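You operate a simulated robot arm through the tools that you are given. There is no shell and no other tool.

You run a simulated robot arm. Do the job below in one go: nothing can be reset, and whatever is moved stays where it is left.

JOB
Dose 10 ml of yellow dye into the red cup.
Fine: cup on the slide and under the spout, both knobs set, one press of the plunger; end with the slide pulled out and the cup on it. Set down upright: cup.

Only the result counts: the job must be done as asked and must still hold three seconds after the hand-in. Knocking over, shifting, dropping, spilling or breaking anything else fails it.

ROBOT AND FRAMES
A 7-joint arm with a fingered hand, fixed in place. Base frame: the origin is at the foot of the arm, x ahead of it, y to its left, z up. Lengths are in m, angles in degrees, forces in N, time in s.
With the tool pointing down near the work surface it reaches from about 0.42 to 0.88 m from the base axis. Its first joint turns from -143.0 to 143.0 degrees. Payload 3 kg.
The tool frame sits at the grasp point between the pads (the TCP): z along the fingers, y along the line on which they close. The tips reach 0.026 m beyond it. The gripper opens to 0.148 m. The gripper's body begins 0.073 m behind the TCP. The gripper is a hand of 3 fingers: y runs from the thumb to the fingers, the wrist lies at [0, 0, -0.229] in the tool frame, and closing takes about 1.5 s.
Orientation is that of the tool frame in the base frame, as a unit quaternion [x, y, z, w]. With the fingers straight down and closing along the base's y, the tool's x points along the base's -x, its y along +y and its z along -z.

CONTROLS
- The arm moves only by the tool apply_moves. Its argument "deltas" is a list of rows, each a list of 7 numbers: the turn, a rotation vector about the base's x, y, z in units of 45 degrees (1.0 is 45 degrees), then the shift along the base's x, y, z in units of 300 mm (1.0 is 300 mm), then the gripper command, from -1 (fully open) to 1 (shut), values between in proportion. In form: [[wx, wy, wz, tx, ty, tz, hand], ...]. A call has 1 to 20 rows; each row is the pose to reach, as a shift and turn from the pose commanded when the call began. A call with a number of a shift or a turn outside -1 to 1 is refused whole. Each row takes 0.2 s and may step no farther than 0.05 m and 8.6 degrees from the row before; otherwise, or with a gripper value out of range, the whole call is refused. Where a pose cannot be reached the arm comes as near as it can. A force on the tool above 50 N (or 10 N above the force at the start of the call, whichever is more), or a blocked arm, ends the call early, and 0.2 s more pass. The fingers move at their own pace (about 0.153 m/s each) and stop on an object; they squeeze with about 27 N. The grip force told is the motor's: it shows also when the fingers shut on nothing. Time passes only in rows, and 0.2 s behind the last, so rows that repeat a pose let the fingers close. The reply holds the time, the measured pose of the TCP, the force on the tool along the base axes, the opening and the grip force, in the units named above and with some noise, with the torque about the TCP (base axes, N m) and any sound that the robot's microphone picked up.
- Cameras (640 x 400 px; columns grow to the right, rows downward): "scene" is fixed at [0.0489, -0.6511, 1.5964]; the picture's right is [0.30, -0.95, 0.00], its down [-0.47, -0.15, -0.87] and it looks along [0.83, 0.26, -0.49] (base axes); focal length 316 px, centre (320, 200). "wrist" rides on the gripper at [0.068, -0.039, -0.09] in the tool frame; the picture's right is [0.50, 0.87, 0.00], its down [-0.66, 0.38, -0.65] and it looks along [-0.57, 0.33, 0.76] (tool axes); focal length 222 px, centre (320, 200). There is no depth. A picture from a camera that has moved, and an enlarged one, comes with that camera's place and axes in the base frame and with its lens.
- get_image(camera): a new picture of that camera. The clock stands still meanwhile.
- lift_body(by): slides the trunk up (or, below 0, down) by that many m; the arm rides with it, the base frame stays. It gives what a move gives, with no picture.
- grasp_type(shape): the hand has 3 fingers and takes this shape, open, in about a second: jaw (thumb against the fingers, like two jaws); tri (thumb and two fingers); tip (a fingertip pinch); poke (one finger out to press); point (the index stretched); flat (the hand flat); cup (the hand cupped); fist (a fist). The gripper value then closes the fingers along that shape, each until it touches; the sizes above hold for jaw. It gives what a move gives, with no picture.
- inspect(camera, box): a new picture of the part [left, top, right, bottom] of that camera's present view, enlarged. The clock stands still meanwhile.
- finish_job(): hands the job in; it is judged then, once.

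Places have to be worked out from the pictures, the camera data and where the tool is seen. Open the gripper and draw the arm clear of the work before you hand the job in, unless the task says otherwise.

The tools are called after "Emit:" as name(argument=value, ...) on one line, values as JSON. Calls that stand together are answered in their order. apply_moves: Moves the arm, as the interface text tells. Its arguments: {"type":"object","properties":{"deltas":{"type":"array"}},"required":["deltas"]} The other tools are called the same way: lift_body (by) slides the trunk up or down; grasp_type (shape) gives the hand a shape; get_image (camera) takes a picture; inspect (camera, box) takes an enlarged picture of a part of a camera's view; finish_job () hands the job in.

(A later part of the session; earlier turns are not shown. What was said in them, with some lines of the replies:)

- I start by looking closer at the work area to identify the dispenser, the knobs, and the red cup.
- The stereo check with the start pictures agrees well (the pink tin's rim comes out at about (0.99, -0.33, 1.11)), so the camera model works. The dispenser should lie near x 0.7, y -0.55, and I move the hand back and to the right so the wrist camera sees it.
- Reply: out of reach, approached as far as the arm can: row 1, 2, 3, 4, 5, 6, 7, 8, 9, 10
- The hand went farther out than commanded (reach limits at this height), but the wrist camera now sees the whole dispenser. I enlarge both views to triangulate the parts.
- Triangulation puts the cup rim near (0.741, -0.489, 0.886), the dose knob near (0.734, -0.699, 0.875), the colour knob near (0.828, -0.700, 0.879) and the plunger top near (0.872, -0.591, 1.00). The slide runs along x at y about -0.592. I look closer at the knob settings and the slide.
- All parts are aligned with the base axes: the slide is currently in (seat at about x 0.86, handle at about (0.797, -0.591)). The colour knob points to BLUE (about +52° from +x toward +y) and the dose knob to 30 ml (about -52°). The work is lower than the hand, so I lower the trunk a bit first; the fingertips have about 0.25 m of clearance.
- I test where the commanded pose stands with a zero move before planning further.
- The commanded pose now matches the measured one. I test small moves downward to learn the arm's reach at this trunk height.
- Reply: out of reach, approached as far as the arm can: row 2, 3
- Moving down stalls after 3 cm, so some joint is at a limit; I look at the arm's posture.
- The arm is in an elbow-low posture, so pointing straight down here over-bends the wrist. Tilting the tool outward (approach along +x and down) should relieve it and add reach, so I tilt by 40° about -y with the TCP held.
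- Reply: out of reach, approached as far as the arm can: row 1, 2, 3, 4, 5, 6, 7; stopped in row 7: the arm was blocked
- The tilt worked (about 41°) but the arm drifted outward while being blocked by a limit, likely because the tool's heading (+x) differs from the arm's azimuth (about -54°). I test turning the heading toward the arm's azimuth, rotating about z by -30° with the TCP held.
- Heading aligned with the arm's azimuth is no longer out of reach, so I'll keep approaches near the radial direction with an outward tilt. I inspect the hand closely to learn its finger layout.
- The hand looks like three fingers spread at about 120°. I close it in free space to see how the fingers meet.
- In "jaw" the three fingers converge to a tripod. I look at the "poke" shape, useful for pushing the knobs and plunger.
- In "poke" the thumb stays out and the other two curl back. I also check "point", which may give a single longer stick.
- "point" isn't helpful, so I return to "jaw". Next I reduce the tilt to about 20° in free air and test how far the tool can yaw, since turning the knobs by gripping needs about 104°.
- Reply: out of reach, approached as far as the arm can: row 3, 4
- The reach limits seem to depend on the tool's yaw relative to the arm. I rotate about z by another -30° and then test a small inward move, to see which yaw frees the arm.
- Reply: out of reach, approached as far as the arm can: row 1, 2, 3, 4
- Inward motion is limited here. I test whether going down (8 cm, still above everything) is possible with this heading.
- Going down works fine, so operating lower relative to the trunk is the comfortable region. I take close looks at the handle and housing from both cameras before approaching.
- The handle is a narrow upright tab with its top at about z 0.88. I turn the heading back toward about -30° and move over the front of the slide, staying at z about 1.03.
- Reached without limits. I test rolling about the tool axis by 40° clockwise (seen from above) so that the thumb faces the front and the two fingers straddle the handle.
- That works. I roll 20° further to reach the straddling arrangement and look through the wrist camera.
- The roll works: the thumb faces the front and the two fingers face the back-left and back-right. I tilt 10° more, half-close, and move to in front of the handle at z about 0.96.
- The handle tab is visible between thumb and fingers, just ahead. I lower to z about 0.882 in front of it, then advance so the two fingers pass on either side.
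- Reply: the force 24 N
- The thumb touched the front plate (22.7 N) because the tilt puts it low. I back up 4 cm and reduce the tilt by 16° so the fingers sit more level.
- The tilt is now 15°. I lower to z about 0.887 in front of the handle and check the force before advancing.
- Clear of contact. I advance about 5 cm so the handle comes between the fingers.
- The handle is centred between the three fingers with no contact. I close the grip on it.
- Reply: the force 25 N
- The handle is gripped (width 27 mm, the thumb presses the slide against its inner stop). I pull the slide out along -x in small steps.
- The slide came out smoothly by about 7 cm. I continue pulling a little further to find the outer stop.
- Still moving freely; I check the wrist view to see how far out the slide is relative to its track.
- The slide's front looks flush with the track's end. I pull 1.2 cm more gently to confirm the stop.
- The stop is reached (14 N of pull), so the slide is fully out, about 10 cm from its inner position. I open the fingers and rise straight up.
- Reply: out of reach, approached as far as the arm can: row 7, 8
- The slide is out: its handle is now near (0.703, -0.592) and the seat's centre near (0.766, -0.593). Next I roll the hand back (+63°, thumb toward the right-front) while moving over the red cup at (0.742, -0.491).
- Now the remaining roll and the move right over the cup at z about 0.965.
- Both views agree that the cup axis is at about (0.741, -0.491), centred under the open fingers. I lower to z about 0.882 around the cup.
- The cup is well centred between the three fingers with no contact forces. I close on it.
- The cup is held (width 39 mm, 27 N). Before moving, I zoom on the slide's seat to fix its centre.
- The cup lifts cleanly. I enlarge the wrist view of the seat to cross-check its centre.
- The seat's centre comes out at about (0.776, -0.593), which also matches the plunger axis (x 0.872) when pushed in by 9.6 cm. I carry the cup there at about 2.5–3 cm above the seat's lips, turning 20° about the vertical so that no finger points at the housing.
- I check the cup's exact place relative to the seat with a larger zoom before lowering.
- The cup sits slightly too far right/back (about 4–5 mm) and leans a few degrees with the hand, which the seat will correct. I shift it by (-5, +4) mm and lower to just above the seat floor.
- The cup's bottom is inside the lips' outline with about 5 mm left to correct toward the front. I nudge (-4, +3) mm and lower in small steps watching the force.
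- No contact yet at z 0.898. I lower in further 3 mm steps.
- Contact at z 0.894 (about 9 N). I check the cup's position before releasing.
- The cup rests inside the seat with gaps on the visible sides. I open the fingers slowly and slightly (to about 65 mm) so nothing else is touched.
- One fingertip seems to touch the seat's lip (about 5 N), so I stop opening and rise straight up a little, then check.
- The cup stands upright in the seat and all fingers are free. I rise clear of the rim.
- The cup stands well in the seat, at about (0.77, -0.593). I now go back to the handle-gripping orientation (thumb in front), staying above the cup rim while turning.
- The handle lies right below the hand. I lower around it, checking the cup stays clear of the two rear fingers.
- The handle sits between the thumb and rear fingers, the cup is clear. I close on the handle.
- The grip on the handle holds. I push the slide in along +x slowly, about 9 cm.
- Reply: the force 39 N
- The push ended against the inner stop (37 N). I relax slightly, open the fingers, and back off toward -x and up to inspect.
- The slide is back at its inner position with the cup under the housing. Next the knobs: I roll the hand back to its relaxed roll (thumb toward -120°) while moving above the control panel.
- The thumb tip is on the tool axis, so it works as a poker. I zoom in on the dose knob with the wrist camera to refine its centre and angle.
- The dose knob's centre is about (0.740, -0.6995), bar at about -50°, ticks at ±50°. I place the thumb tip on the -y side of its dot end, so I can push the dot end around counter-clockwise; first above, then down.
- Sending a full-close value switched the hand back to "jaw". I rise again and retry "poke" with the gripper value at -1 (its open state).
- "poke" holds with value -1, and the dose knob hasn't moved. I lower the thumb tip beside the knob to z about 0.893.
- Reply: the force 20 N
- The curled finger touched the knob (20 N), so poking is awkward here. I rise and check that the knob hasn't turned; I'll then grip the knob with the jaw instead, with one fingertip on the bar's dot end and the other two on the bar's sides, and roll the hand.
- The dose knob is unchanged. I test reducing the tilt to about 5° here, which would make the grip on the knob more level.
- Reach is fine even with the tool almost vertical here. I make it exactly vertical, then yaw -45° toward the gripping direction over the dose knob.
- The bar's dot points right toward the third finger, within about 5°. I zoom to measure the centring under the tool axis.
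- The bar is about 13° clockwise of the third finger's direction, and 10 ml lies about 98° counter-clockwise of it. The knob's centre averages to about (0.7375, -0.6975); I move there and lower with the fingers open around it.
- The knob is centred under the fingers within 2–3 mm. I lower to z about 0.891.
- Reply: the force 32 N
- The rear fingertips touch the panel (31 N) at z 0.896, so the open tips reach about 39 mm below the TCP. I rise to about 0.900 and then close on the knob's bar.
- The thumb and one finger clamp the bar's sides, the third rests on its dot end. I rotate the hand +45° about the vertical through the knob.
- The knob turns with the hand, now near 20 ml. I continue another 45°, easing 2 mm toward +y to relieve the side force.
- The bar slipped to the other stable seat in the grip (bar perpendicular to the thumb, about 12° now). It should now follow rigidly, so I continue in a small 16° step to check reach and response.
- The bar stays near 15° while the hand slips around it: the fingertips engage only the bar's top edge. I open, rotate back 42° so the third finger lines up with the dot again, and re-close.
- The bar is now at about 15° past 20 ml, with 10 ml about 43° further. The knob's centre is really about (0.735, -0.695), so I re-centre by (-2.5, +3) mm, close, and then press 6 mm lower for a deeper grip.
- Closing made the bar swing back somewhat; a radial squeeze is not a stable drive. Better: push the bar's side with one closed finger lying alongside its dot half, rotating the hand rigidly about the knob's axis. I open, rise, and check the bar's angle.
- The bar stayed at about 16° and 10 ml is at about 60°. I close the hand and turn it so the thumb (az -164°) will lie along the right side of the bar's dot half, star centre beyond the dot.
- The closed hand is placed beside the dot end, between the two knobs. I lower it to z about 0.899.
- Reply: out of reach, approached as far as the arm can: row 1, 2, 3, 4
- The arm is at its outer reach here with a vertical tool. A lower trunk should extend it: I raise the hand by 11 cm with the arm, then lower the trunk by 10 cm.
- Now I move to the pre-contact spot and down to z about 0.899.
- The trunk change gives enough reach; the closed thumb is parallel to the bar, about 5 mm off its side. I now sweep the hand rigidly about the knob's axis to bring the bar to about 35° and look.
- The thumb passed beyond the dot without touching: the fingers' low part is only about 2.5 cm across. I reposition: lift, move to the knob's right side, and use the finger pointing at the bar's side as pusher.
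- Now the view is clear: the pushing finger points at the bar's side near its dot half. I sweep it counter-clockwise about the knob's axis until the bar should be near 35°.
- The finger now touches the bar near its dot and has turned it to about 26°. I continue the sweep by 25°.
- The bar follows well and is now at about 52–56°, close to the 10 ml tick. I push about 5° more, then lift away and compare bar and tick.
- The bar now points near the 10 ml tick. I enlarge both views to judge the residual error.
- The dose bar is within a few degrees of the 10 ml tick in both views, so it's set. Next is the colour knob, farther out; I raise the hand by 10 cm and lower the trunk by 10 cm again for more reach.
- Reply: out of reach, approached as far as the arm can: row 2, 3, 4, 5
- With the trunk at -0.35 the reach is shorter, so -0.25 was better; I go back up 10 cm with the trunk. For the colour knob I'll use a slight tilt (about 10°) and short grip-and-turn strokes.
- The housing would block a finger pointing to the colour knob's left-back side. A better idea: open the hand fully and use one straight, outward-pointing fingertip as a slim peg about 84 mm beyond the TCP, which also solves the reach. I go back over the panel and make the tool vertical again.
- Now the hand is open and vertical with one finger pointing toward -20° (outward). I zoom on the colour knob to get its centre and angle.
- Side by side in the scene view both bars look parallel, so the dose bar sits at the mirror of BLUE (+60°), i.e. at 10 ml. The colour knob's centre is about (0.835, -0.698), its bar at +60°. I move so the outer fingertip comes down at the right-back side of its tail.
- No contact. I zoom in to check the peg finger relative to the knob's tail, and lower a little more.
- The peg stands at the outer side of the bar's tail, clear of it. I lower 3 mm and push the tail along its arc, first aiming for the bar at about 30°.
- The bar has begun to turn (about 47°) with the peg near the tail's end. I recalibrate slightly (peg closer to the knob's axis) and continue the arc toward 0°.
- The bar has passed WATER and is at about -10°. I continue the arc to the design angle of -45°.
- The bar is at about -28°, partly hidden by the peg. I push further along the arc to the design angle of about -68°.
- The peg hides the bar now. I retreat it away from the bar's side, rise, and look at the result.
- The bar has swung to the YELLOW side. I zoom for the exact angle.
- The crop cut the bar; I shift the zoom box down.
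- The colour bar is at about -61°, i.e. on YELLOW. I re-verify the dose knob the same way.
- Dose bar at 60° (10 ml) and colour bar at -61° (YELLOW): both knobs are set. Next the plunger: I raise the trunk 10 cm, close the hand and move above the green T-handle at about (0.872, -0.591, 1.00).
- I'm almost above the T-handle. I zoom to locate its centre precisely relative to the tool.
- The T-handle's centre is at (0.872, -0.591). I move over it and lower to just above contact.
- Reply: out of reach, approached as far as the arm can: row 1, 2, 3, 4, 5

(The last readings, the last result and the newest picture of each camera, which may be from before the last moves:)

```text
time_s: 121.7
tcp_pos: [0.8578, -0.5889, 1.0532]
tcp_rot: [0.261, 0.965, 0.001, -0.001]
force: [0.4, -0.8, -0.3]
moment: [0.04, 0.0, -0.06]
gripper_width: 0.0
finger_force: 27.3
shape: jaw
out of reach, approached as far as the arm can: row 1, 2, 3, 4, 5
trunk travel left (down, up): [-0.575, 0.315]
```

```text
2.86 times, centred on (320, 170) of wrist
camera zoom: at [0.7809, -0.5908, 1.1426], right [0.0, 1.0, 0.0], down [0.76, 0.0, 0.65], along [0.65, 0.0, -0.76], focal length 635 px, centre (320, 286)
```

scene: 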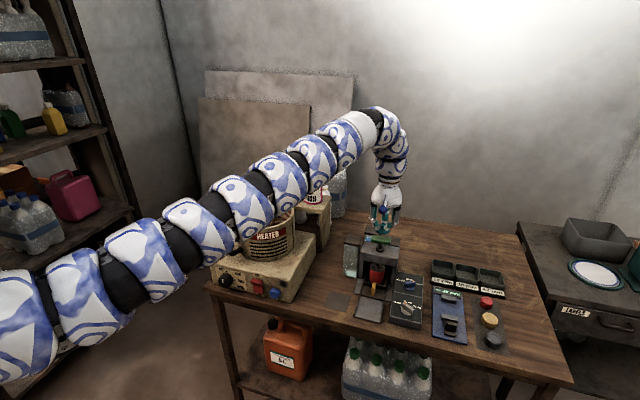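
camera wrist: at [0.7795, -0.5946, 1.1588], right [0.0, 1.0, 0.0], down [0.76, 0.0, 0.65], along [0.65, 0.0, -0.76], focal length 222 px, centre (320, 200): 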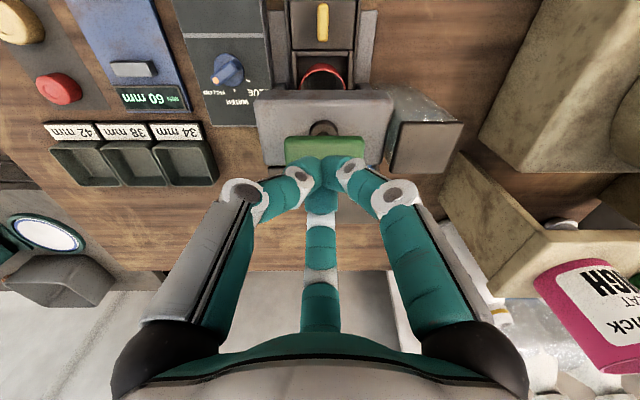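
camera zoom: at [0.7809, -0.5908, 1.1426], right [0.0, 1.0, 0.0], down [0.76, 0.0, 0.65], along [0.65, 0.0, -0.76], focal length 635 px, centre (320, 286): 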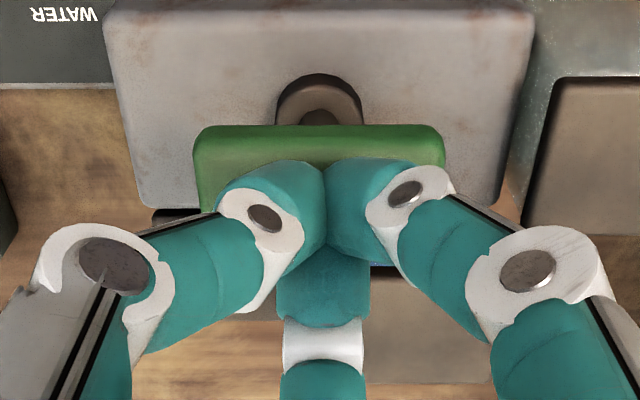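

Vertical is just out of reach here, so I tilt 13° outward along the arm's direction and re-centre over the handle.

Emit:
apply_moves(deltas=[[-0.08, -0.12, 0, 0.012, 0, 0.01, 1], [-0.161, -0.24, 0, 0.032, 0.003, 0.01, 1], [-0.161, -0.24, 0, 0.032, 0.003, 0.01, 1]])

Emit:
inspect(camera="scene", box=[345, 195, 425, 295])

Emit:
inspect(camera="wrist", box=[230, 100, 410, 240])

```text
time_s: 122.5
tcp_pos: [0.868, -0.5883, 1.0553]
tcp_rot: [0.258, 0.959, -0.035, 0.107]
force: [-0.4, -0.3, 0.1]
moment: [0.03, -0.02, 0.01]
gripper_width: 0.0
finger_force: 26.8
shape: jaw
trunk travel left (down, up): [-0.575, 0.315]
```

```text
4.00 times, centred on (385, 245) of scene
camera zoom: at [0.0489, -0.6511, 1.5964], right [0.3, -0.95, 0.0], down [-0.47, -0.15, -0.87], along [0.83, 0.26, -0.49], focal length 1264 px, centre (60, 20)
```

zoom: 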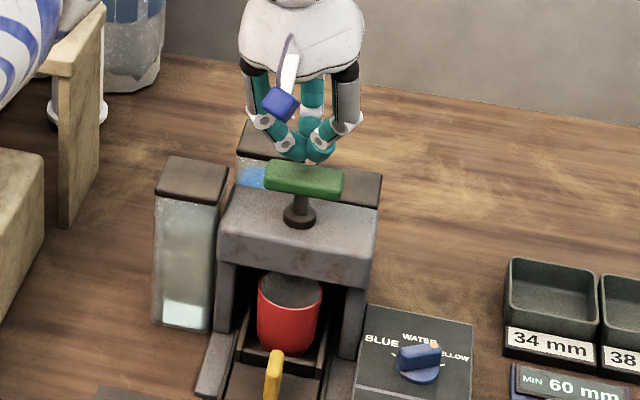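

```text
2.86 times, centred on (320, 170) of wrist
camera zoom: at [0.7751, -0.5794, 1.1279], right [0.01, 0.99, -0.12], down [0.62, 0.09, 0.78], along [0.78, -0.09, -0.62], focal length 635 px, centre (320, 286)
```

zoom: 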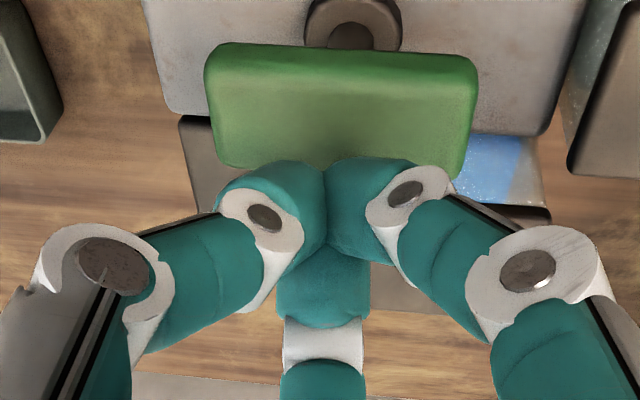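

The tips are centred over the handle. I lower toward contact, watching the force.

Emit:
apply_moves(deltas=[[0, 0, 0, -0.003, 0, -0.04, 1], [0, 0, 0, -0.003, 0, -0.07, 1], [0, 0, 0, -0.003, 0, -0.07, 1]])

```text
time_s: 123.3
tcp_pos: [0.8677, -0.5882, 1.0341]
tcp_rot: [0.259, 0.959, -0.036, 0.106]
force: [-0.2, -0.6, 1.4]
moment: [-0.04, 0.02, -0.02]
gripper_width: 0.0
finger_force: 26.6
shape: jaw
trunk travel left (down, up): [-0.575, 0.315]
```

Still free at z 1.034. I continue down in one smooth motion of 2 cm, which begins the single press.

Emit:
apply_moves(deltas=[[0, 0, 0, 0, 0, -0.017, 1], [0, 0, 0, 0, 0, -0.033, 1], [0, 0, 0, 0, 0, -0.05, 1], [0, 0, 0, 0, 0, -0.067, 1], [0, 0, 0, 0, 0, -0.067, 1]])

Emit:
inspect(camera="scene", box=[345, 195, 425, 295])

```text
time_s: 124.5
tcp_pos: [0.8666, -0.5872, 1.0192]
tcp_rot: [0.259, 0.959, -0.039, 0.108]
force: [2.3, -1.6, 34.7]
moment: [-0.18, -0.09, 0.06]
gripper_width: 0.0
finger_force: 26.7
shape: jaw
trunk travel left (down, up): [-0.575, 0.315]
heard: click
```

```text
4.00 times, centred on (385, 245) of scene
camera zoom: at [0.0489, -0.6511, 1.5964], right [0.3, -0.95, 0.0], down [-0.47, -0.15, -0.87], along [0.83, 0.26, -0.49], focal length 1264 px, centre (60, 20)
```

zoom: 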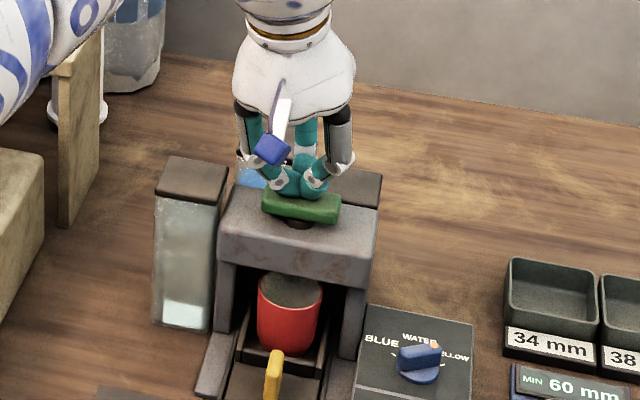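

A click was heard and the handle is down on its collar: the press is complete. I rise straight up to release it.

Emit:
apply_moves(deltas=[[0, 0, 0, 0, 0, 0.05, 1], [0, 0, 0, 0, 0, 0.13, 1], [0, 0, 0, 0, 0, 0.2, 1], [0, 0, 0, 0, 0, 0.2, 1]])

Emit:
inspect(camera="scene", box=[345, 195, 425, 295])

Emit:
inspect(camera="scene", box=[360, 255, 430, 320])

```text
time_s: 125.5
tcp_pos: [0.8682, -0.588, 1.0746]
tcp_rot: [0.258, 0.959, -0.037, 0.106]
force: [0.5, 0.0, 0.0]
moment: [0.02, -0.01, 0.0]
gripper_width: 0.0
finger_force: 27.4
shape: jaw
trunk travel left (down, up): [-0.575, 0.315]
```

```text
4.00 times, centred on (385, 245) of scene
camera zoom: at [0.0489, -0.6511, 1.5964], right [0.3, -0.95, 0.0], down [-0.47, -0.15, -0.87], along [0.83, 0.26, -0.49], focal length 1264 px, centre (60, 20)
```

zoom: 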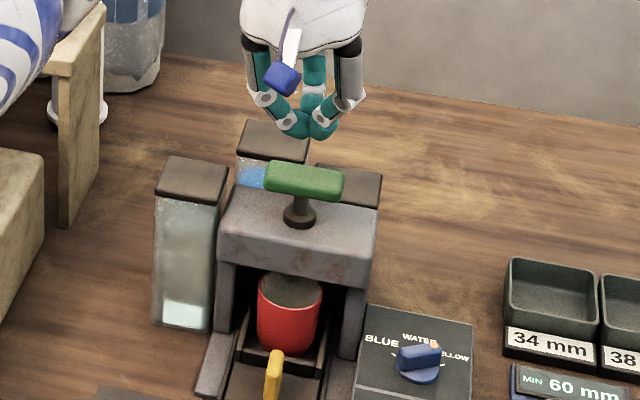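

```text
6.15 times, centred on (395, 288) of scene
camera zoom: at [0.0489, -0.6511, 1.5964], right [0.3, -0.95, 0.0], down [-0.47, -0.15, -0.87], along [0.83, 0.26, -0.49], focal length 1944 px, centre (-142, -338)
```

zoom: 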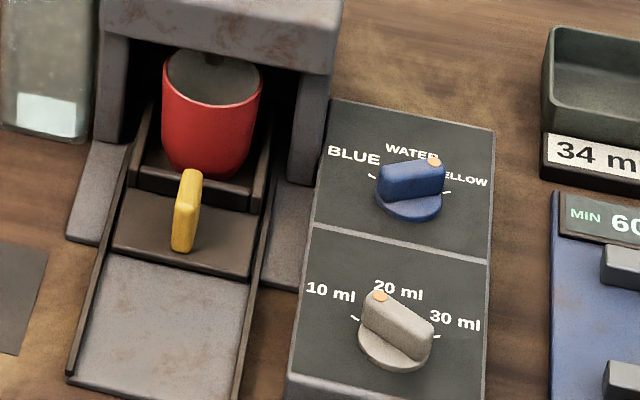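

The plunger sprang back and both knobs show YELLOW and 10 ml; the cup stands under the spout. I now go back in front of the slide to grip the handle again.

Emit:
apply_moves(deltas=[[0, 0, 0, -0.08, -0.003, -0.02, 1], [0, 0, 0, -0.16, -0.007, -0.05, 1], [0, 0, 0, -0.245, -0.01, -0.13, 1], [0, 0, 0, -0.327, -0.013, -0.215, 1], [0, 0, 0, -0.385, -0.015, -0.28, 1], [0, 0, 0, -0.46, -0.017, -0.349, 1], [0, 0, 0, -0.46, -0.017, -0.349, 1]])

Emit:
apply_moves(deltas=[[0.031, -0.021, -0.163, 0, 0, 0, 0.5], [0.062, -0.042, -0.325, 0, 0, 0, 0], [0.093, -0.062, -0.488, 0, 0, 0, -0.08], [0.124, -0.083, -0.65, 0, 0, 0, -0.08], [0.124, -0.083, -0.65, 0, 0, 0, -0.08]])

Emit:
apply_moves(deltas=[[0.032, -0.021, -0.166, 0, 0, 0, -0.08], [0.063, -0.043, -0.332, 0, 0, 0, -0.08], [0.095, -0.064, -0.498, 0, 0, 0, -0.08], [0.095, -0.064, -0.498, 0, 0, 0, -0.08]])

Emit:
get_image(camera="wrist")

Emit:
inspect(camera="scene", box=[335, 225, 425, 325])

```text
time_s: 127.3
tcp_pos: [0.745, -0.6325, 1.064]
tcp_rot: [0.25, 0.951, -0.098, 0.154]
force: [0.1, 0.6, 1.0]
moment: [0.01, -0.05, 0.0]
gripper_width: 0.0001
finger_force: 27.2
shape: jaw
trunk travel left (down, up): [-0.575, 0.315]
stopped in row 7: the arm was blocked; the commanded pose is now the measured one
```

```text
time_s: 128.5
tcp_pos: [0.7455, -0.6336, 1.0632]
tcp_rot: [0.493, 0.854, -0.08, 0.142]
force: [-0.9, -1.1, -0.4]
moment: [-0.02, 0.01, -0.02]
gripper_width: 0.0795
finger_force: 0.0
shape: jaw
trunk travel left (down, up): [-0.575, 0.315]
```

```text
time_s: 129.5
tcp_pos: [0.7468, -0.6339, 1.0647]
tcp_rot: [0.657, 0.741, -0.063, 0.127]
force: [0.2, 1.2, 0.4]
moment: [-0.02, -0.01, 0.03]
gripper_width: 0.0792
finger_force: 0.1
shape: jaw
trunk travel left (down, up): [-0.575, 0.315]
```

```text
taken
camera wrist: at [0.6911, -0.5516, 1.1297], right [0.8, 0.59, -0.07], down [0.37, -0.41, 0.83], along [0.46, -0.7, -0.55], focal length 222 px, centre (320, 200)
```

wrist: 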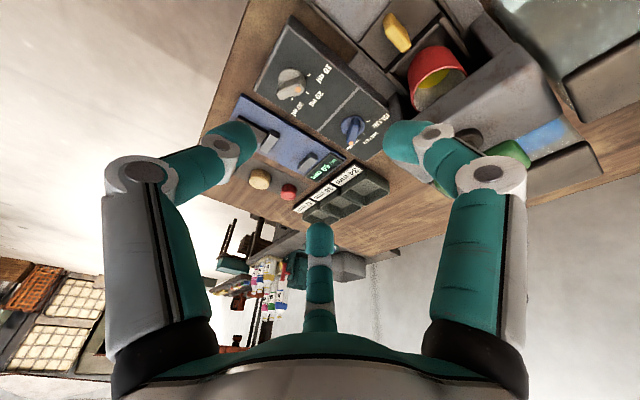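

```text
4.00 times, centred on (380, 275) of scene
camera zoom: at [0.0489, -0.6511, 1.5964], right [0.3, -0.95, 0.0], down [-0.47, -0.15, -0.87], along [0.83, 0.26, -0.49], focal length 1264 px, centre (80, -100)
```

zoom: 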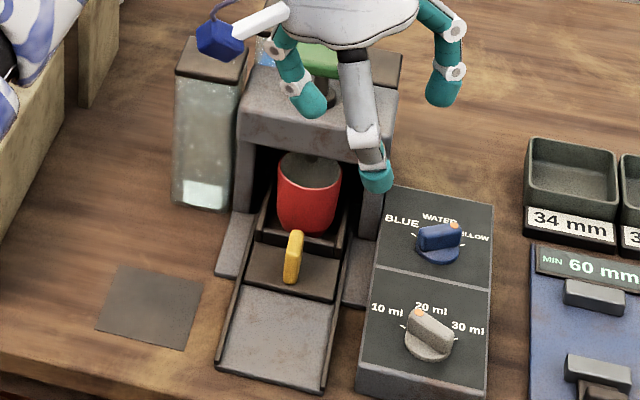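

The arm reported being blocked on the way and stopped at about (0.745, -0.633, 1.064). I check the whole scene for what limits it.

Emit:
get_image(camera="scene")

Emit:
inspect(camera="wrist", box=[360, 0, 520, 130])

```text
taken
```

scene: 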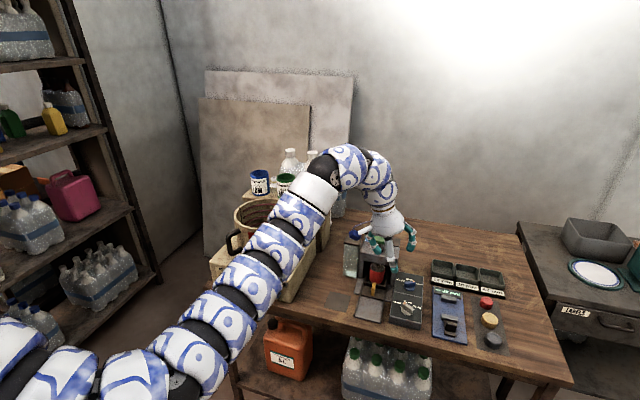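

```text
3.08 times, centred on (440, 65) of wrist
camera zoom: at [0.6911, -0.5516, 1.1297], right [0.8, 0.59, -0.07], down [0.37, -0.41, 0.83], along [0.46, -0.7, -0.55], focal length 684 px, centre (-49, 615)
```

zoom: 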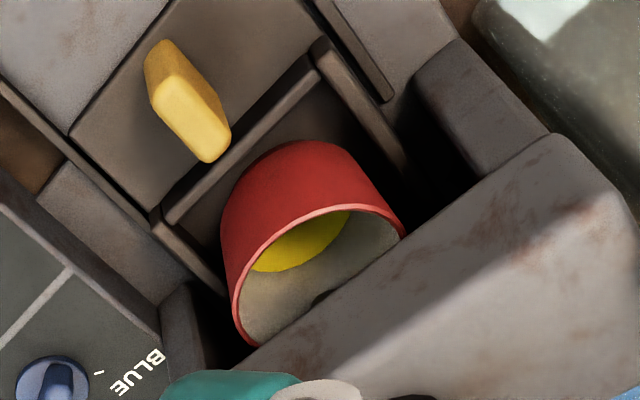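

Yellow dye is visible in the cup. The block was just the inner reach limit at this height; lower down is free. I descend and straighten to the known handle-gripping orientation in front of the slide.

Emit:
apply_moves(deltas=[[0.02, -0.018, 0.007, 0, 0, -0.08, -0.08], [0.05, -0.043, 0.017, -0.01, 0.02, -0.16, -0.08], [0.09, -0.078, 0.031, -0.02, 0.05, -0.24, -0.08], [0.13, -0.112, 0.045, -0.03, 0.09, -0.3, -0.08], [0.176, -0.152, 0.06, -0.039, 0.14, -0.332, -0.08], [0.176, -0.152, 0.06, -0.039, 0.14, -0.332, -0.08]])

Emit:
get_image(camera="wrist")

Emit:
inspect(camera="scene", box=[335, 225, 425, 325])

```text
time_s: 130.9
tcp_pos: [0.7337, -0.5919, 0.9642]
tcp_rot: [0.649, 0.75, 0.032, 0.126]
force: [0.7, 0.2, 0.0]
moment: [0.01, 0.01, -0.03]
gripper_width: 0.0795
finger_force: 0.1
shape: jaw
trunk travel left (down, up): [-0.575, 0.315]
```

```text
taken
camera wrist: at [0.6682, -0.5222, 1.0332], right [0.77, 0.63, 0.11], down [0.3, -0.51, 0.81], along [0.56, -0.59, -0.58], focal length 222 px, centre (320, 200)
```

wrist: 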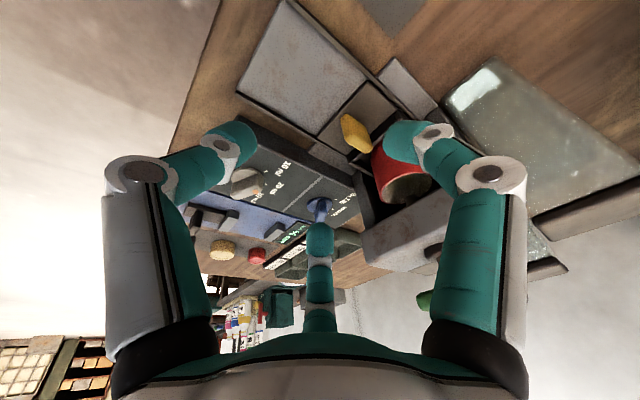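

```text
4.00 times, centred on (380, 275) of scene
camera zoom: at [0.0489, -0.6511, 1.5964], right [0.3, -0.95, 0.0], down [-0.47, -0.15, -0.87], along [0.83, 0.26, -0.49], focal length 1264 px, centre (80, -100)
```

zoom: 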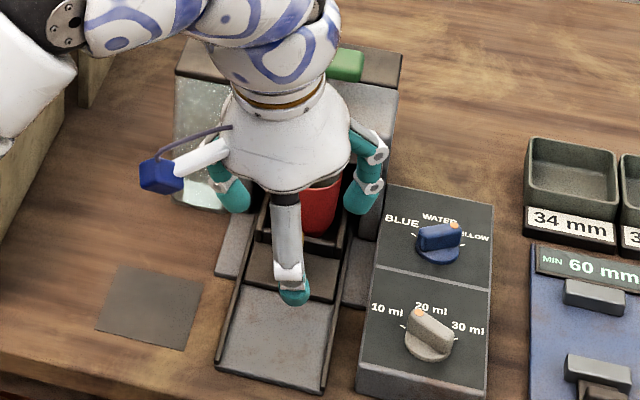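

All good: lower to z about 0.887 in front of the handle, then advance as before.

Emit:
apply_moves(deltas=[[0, 0, 0, 0, 0.005, -0.09, -0.08], [0, 0, 0, 0.01, 0.01, -0.18, -0.08], [0, 0, 0, 0.015, 0.013, -0.257, -0.08], [0, 0, 0, 0.015, 0.013, -0.257, -0.08]])

Emit:
apply_moves(deltas=[[0, 0, 0, 0.05, 0, 0, -0.08], [0, 0, 0, 0.1, 0, 0, -0.08], [0, 0, 0, 0.155, 0, 0, -0.08], [0, 0, 0, 0.155, 0, 0, -0.08]])

Emit:
get_image(camera="wrist")

Emit:
inspect(camera="scene", box=[335, 225, 425, 325])

```text
time_s: 131.9
tcp_pos: [0.7388, -0.5875, 0.8873]
tcp_rot: [0.648, 0.75, 0.031, 0.125]
force: [0.5, 0.4, 0.5]
moment: [0.0, 0.01, -0.01]
gripper_width: 0.0792
finger_force: 0.0
shape: jaw
trunk travel left (down, up): [-0.575, 0.315]
```

```text
time_s: 132.9
tcp_pos: [0.7849, -0.5874, 0.8869]
tcp_rot: [0.648, 0.751, 0.031, 0.126]
force: [0.1, -0.1, -0.2]
moment: [-0.02, -0.01, 0.02]
gripper_width: 0.0794
finger_force: 0.0
shape: jaw
trunk travel left (down, up): [-0.575, 0.315]
```

```text
taken
camera wrist: at [0.7186, -0.518, 0.956], right [0.77, 0.63, 0.11], down [0.3, -0.51, 0.81], along [0.56, -0.59, -0.58], focal length 222 px, centre (320, 200)
```

wrist: 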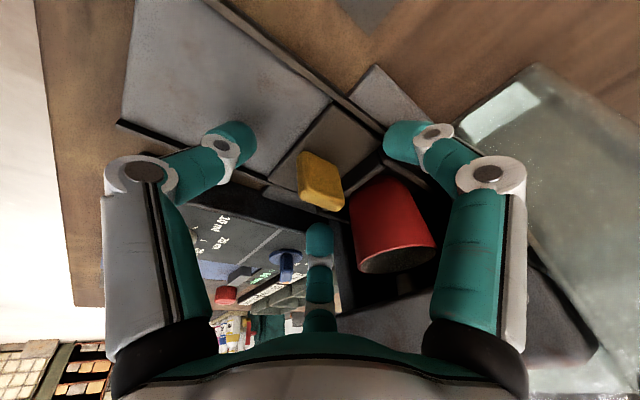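

```text
4.00 times, centred on (380, 275) of scene
camera zoom: at [0.0489, -0.6511, 1.5964], right [0.3, -0.95, 0.0], down [-0.47, -0.15, -0.87], along [0.83, 0.26, -0.49], focal length 1264 px, centre (80, -100)
```

zoom: 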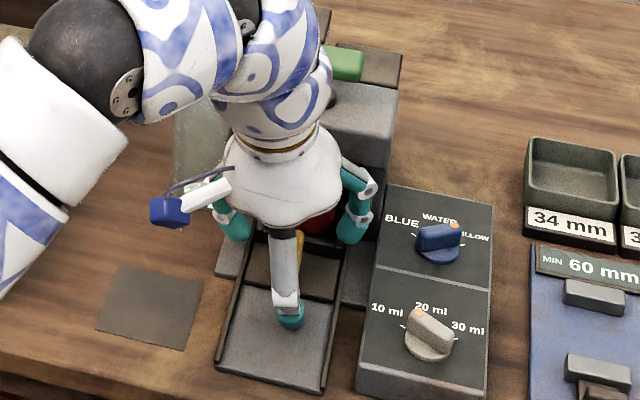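

The handle is centred between the fingers and the cup stays clear. I close on the handle.

Emit:
apply_moves(deltas=[[0, 0, 0, 0, 0, 0, 0.2], [0, 0, 0, 0, 0, 0, 0.5], [0, 0, 0, 0, 0, 0, 0.8], [0, 0, 0, 0, 0, 0, 1], [0, 0, 0, 0, 0, 0, 1]])

Emit:
get_image(camera="wrist")

```text
time_s: 134.1
tcp_pos: [0.7837, -0.5876, 0.8867]
tcp_rot: [0.648, 0.75, 0.031, 0.126]
force: [-7.9, 1.2, -2.9]
moment: [0.06, 0.26, -0.09]
gripper_width: 0.0148
finger_force: 26.6
shape: jaw
trunk travel left (down, up): [-0.575, 0.315]
```

```text
taken
camera wrist: at [0.7177, -0.5182, 0.9556], right [0.77, 0.63, 0.11], down [0.3, -0.51, 0.81], along [0.56, -0.59, -0.58], focal length 222 px, centre (320, 200)
```

wrist: 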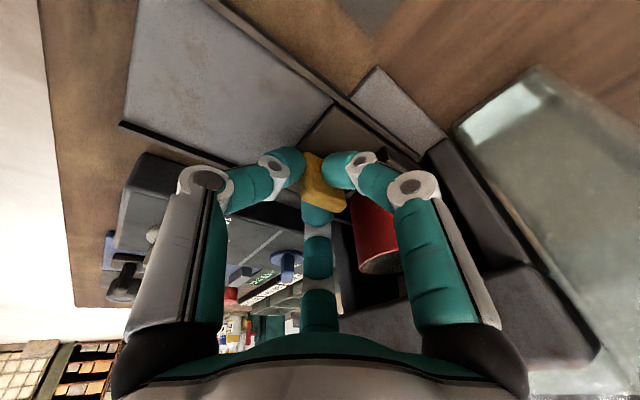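

The grip holds. I pull the slide out slowly and smoothly so the dye doesn't slosh.

Emit:
apply_moves(deltas=[[0, 0, 0, -0.01, 0, 0, 1], [0, 0, 0, -0.025, 0, 0, 1], [0, 0, 0, -0.045, 0, 0, 1], [0, 0, 0, -0.067, 0, 0, 1], [0, 0, 0, -0.089, 0, 0, 1], [0, 0, 0, -0.111, 0, 0, 1], [0, 0, 0, -0.133, 0, 0, 1], [0, 0, 0, -0.155, 0, 0, 1], [0, 0, 0, -0.177, 0, 0, 1], [0, 0, 0, -0.199, 0, 0, 1], [0, 0, 0, -0.221, 0, 0, 1], [0, 0, 0, -0.243, 0, 0, 1], [0, 0, 0, -0.263, 0, 0, 1], [0, 0, 0, -0.28, 0, 0, 1], [0, 0, 0, -0.292, 0, 0, 1], [0, 0, 0, -0.3, 0, 0, 1], [0, 0, 0, -0.3, 0, 0, 1]])

Emit:
get_image(camera="wrist")

Emit:
inspect(camera="scene", box=[335, 225, 425, 325])

```text
time_s: 137.7
tcp_pos: [0.6974, -0.5883, 0.8868]
tcp_rot: [0.648, 0.751, 0.031, 0.127]
force: [5.9, -1.3, -4.9]
moment: [0.07, -0.03, 0.0]
gripper_width: 0.013
finger_force: 27.1
shape: jaw
trunk travel left (down, up): [-0.575, 0.315]
```

```text
taken
camera wrist: at [0.6298, -0.518, 0.9553], right [0.77, 0.63, 0.11], down [0.3, -0.51, 0.81], along [0.56, -0.59, -0.58], focal length 222 px, centre (320, 200)
```

wrist: 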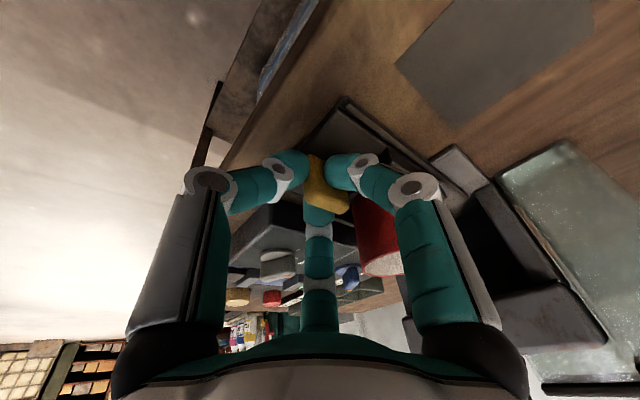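

```text
4.00 times, centred on (380, 275) of scene
camera zoom: at [0.0489, -0.6511, 1.5964], right [0.3, -0.95, 0.0], down [-0.47, -0.15, -0.87], along [0.83, 0.26, -0.49], focal length 1264 px, centre (80, -100)
```

zoom: 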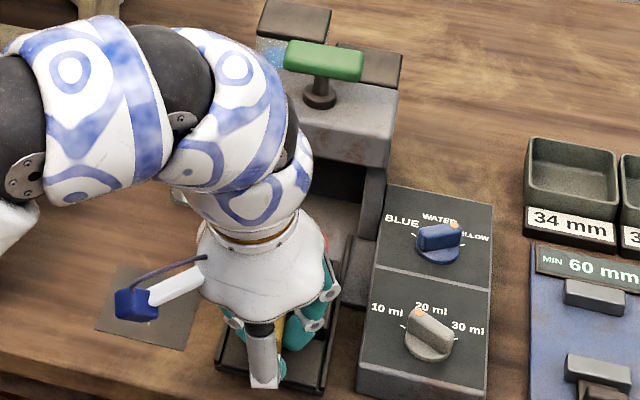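

The slide is nearly fully out (6 N). I pull a few millimetres more to make sure it reaches its outer stop.

Emit:
apply_moves(deltas=[[0, 0, 0, -0.01, 0, 0, 1], [0, 0, 0, -0.02, 0, 0, 1], [0, 0, 0, -0.027, 0, 0, 1], [0, 0, 0, -0.027, 0, 0, 1]])

Emit:
get_image(camera="wrist")

```text
time_s: 138.7
tcp_pos: [0.6903, -0.5858, 0.8865]
tcp_rot: [0.647, 0.751, 0.032, 0.125]
force: [21.5, -0.6, -6.7]
moment: [0.05, -0.29, 0.14]
gripper_width: 0.0116
finger_force: 26.7
shape: jaw
trunk travel left (down, up): [-0.575, 0.315]
```

```text
taken
camera wrist: at [0.623, -0.5177, 0.9546], right [0.77, 0.63, 0.11], down [0.3, -0.51, 0.81], along [0.56, -0.59, -0.58], focal length 222 px, centre (320, 200)
```

wrist: 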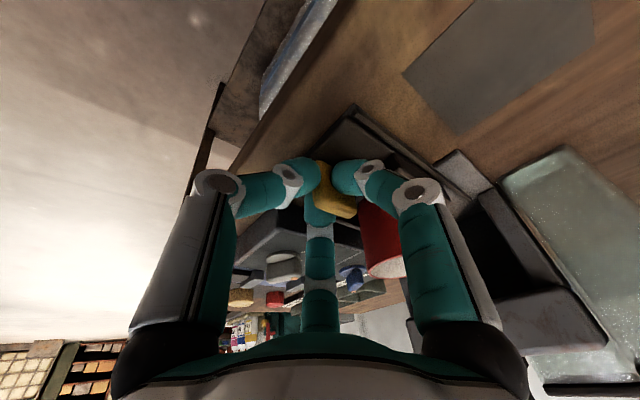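

The outer stop is reached (21 N). I relax the pull, open the fingers gently and rise straight up, away from the cup.

Emit:
apply_moves(deltas=[[0, 0, 0, 0.013, 0, 0, 1], [0, 0, 0, 0.013, 0, 0, 0.7], [0, 0, 0, 0.013, 0, 0, 0.4], [0, 0, 0, 0.013, 0, 0, 0.1], [0, 0, 0, 0.013, 0, 0, -0.08], [0, 0, 0, 0.013, 0, 0, -0.08]])

Emit:
get_image(camera="wrist")

```text
time_s: 140.1
tcp_pos: [0.6901, -0.5877, 0.887]
tcp_rot: [0.648, 0.75, 0.031, 0.127]
force: [0.4, -1.1, -0.1]
moment: [0.01, 0.0, 0.01]
gripper_width: 0.0793
finger_force: 0.1
shape: jaw
trunk travel left (down, up): [-0.575, 0.315]
```

```text
taken
camera wrist: at [0.6247, -0.5181, 0.9561], right [0.77, 0.63, 0.11], down [0.3, -0.51, 0.81], along [0.56, -0.59, -0.58], focal length 222 px, centre (320, 200)
```

wrist: 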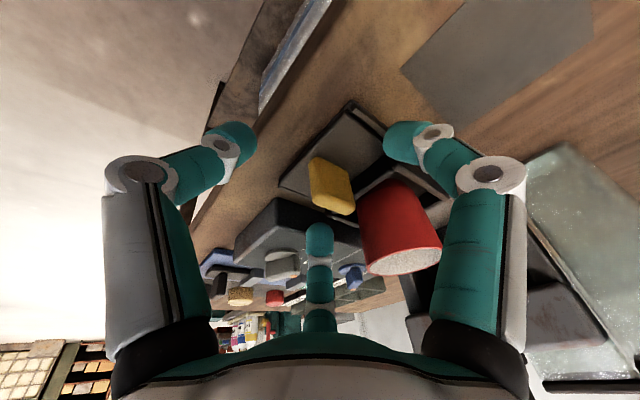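

All fingers are free. I lift straight up using the trunk, a pure vertical motion.

Emit:
lift_body(by=0.25)

Emit:
get_image(camera="wrist")

Emit:
get_image(camera="scene")

Emit:
inspect(camera="scene", box=[335, 240, 435, 325])

```text
time_s: 142.7
tcp_pos: [0.691, -0.5884, 1.137]
tcp_rot: [0.649, 0.75, 0.032, 0.126]
force: [-0.6, -0.9, -0.4]
moment: [-0.01, 0.0, 0.0]
gripper_width: 0.079
finger_force: 0.1
shape: jaw
trunk travel left (down, up): [-0.825, 0.065]
```

```text
taken
camera wrist: at [0.6248, -0.5181, 1.206], right [0.77, 0.63, 0.11], down [0.3, -0.51, 0.81], along [0.56, -0.59, -0.58], focal length 222 px, centre (320, 200)
```

wrist: 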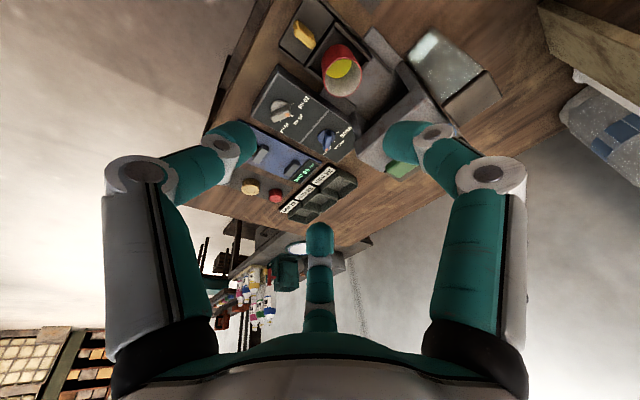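

```text
taken
```

scene: 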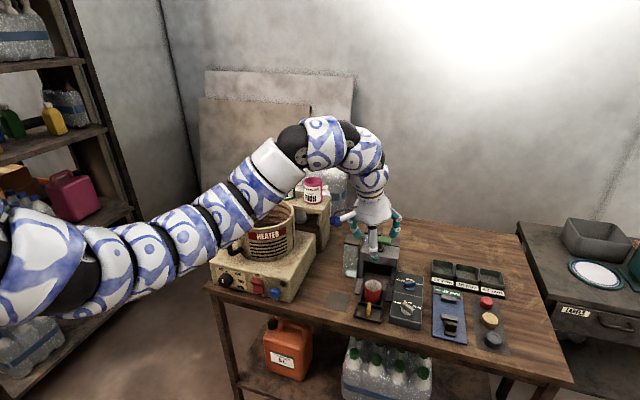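

```text
4.71 times, centred on (385, 282) of scene
camera zoom: at [0.0489, -0.6511, 1.5964], right [0.3, -0.95, 0.0], down [-0.47, -0.15, -0.87], along [0.83, 0.26, -0.49], focal length 1487 px, centre (14, -188)
```

zoom: 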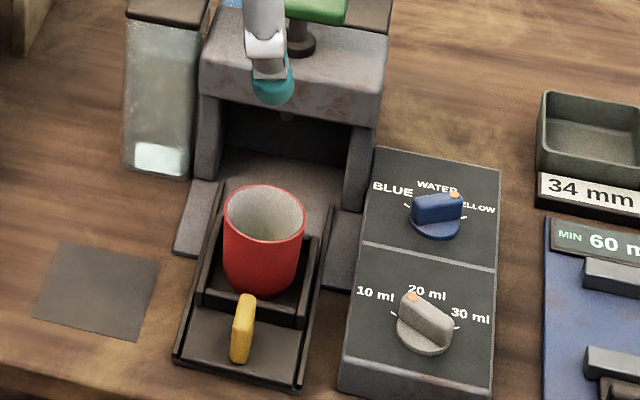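

The slide is fully out with the red cup upright on it, yellow dye inside, both knobs at YELLOW / 10 ml, and nothing else disturbed. I open the gripper fully, lift a bit more, and wait briefly to confirm it's stable.

Emit:
apply_moves(deltas=[[0, 0, 0, 0, 0, 0, -1], [0, 0, 0, 0, 0, 0, -1], [0, 0, 0, 0, 0, 0, -1]])

Emit:
lift_body(by=0.06)

Emit:
inspect(camera="wrist", box=[240, 0, 440, 160])

Emit:
get_image(camera="scene")

```text
time_s: 143.4
tcp_pos: [0.6906, -0.5868, 1.1388]
tcp_rot: [0.648, 0.75, 0.032, 0.126]
force: [-0.1, -0.7, 0.5]
moment: [0.01, -0.02, -0.04]
gripper_width: 0.1477
finger_force: 0.1
shape: jaw
trunk travel left (down, up): [-0.825, 0.065]
```

```text
time_s: 144.4
tcp_pos: [0.6905, -0.5881, 1.1975]
tcp_rot: [0.648, 0.75, 0.032, 0.126]
force: [-0.9, 0.2, 0.0]
moment: [-0.01, 0.0, 0.01]
gripper_width: 0.1479
finger_force: 0.0
shape: jaw
trunk travel left (down, up): [-0.885, 0.005]
```

```text
2.50 times, centred on (340, 80) of wrist
camera zoom: at [0.6249, -0.5181, 1.2659], right [0.77, 0.63, 0.11], down [0.3, -0.51, 0.81], along [0.56, -0.59, -0.58], focal length 555 px, centre (270, 500)
```

zoom: 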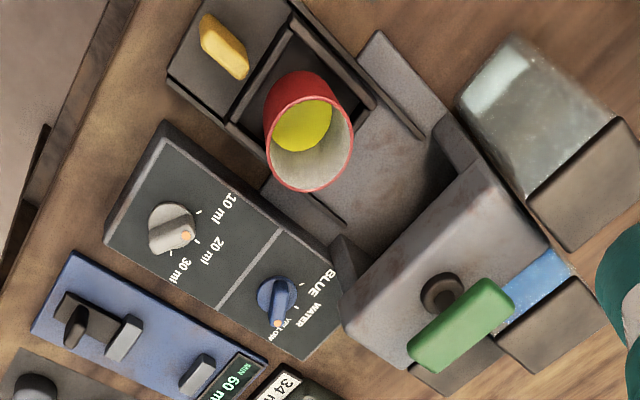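

```text
taken
```

scene: 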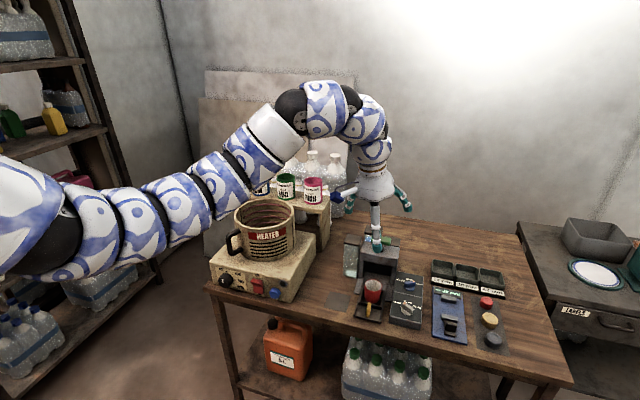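

The last pictures show the red cup upright on the pulled-out slide with yellow dye in it. The knobs are at YELLOW and 10 ml, the plunger is back up, and the open hand is well clear. I hand the job in.

Emit:
finish_job()

```text
The job is handed in.
```

I handed the job in with the red cup standing upright on the pulled-out slide and yellow dye visible inside it. I have not seen the verdict.

- **Knobs:** The colour knob is on YELLOW and the dose knob is on 10 ml. In the last pictures both bars were within a few degrees of their marks.
- **Dose:** I pushed the slide in with the cup under the spout and pressed the plunger once. A click was heard and the plunger sprang back up. I could not measure the volume, so the 10 ml rests on the knob setting and the single press.
- **Slide:** I pulled it out slowly to its outer stop. No dye outside the cup showed in the pictures.
- **Surroundings:** A few light touches happened while I was positioning the hand: on the dispenser's front plate, its control panel and the dose knob. I saw nothing else moved or knocked over. The gripper is open and clear above the work.
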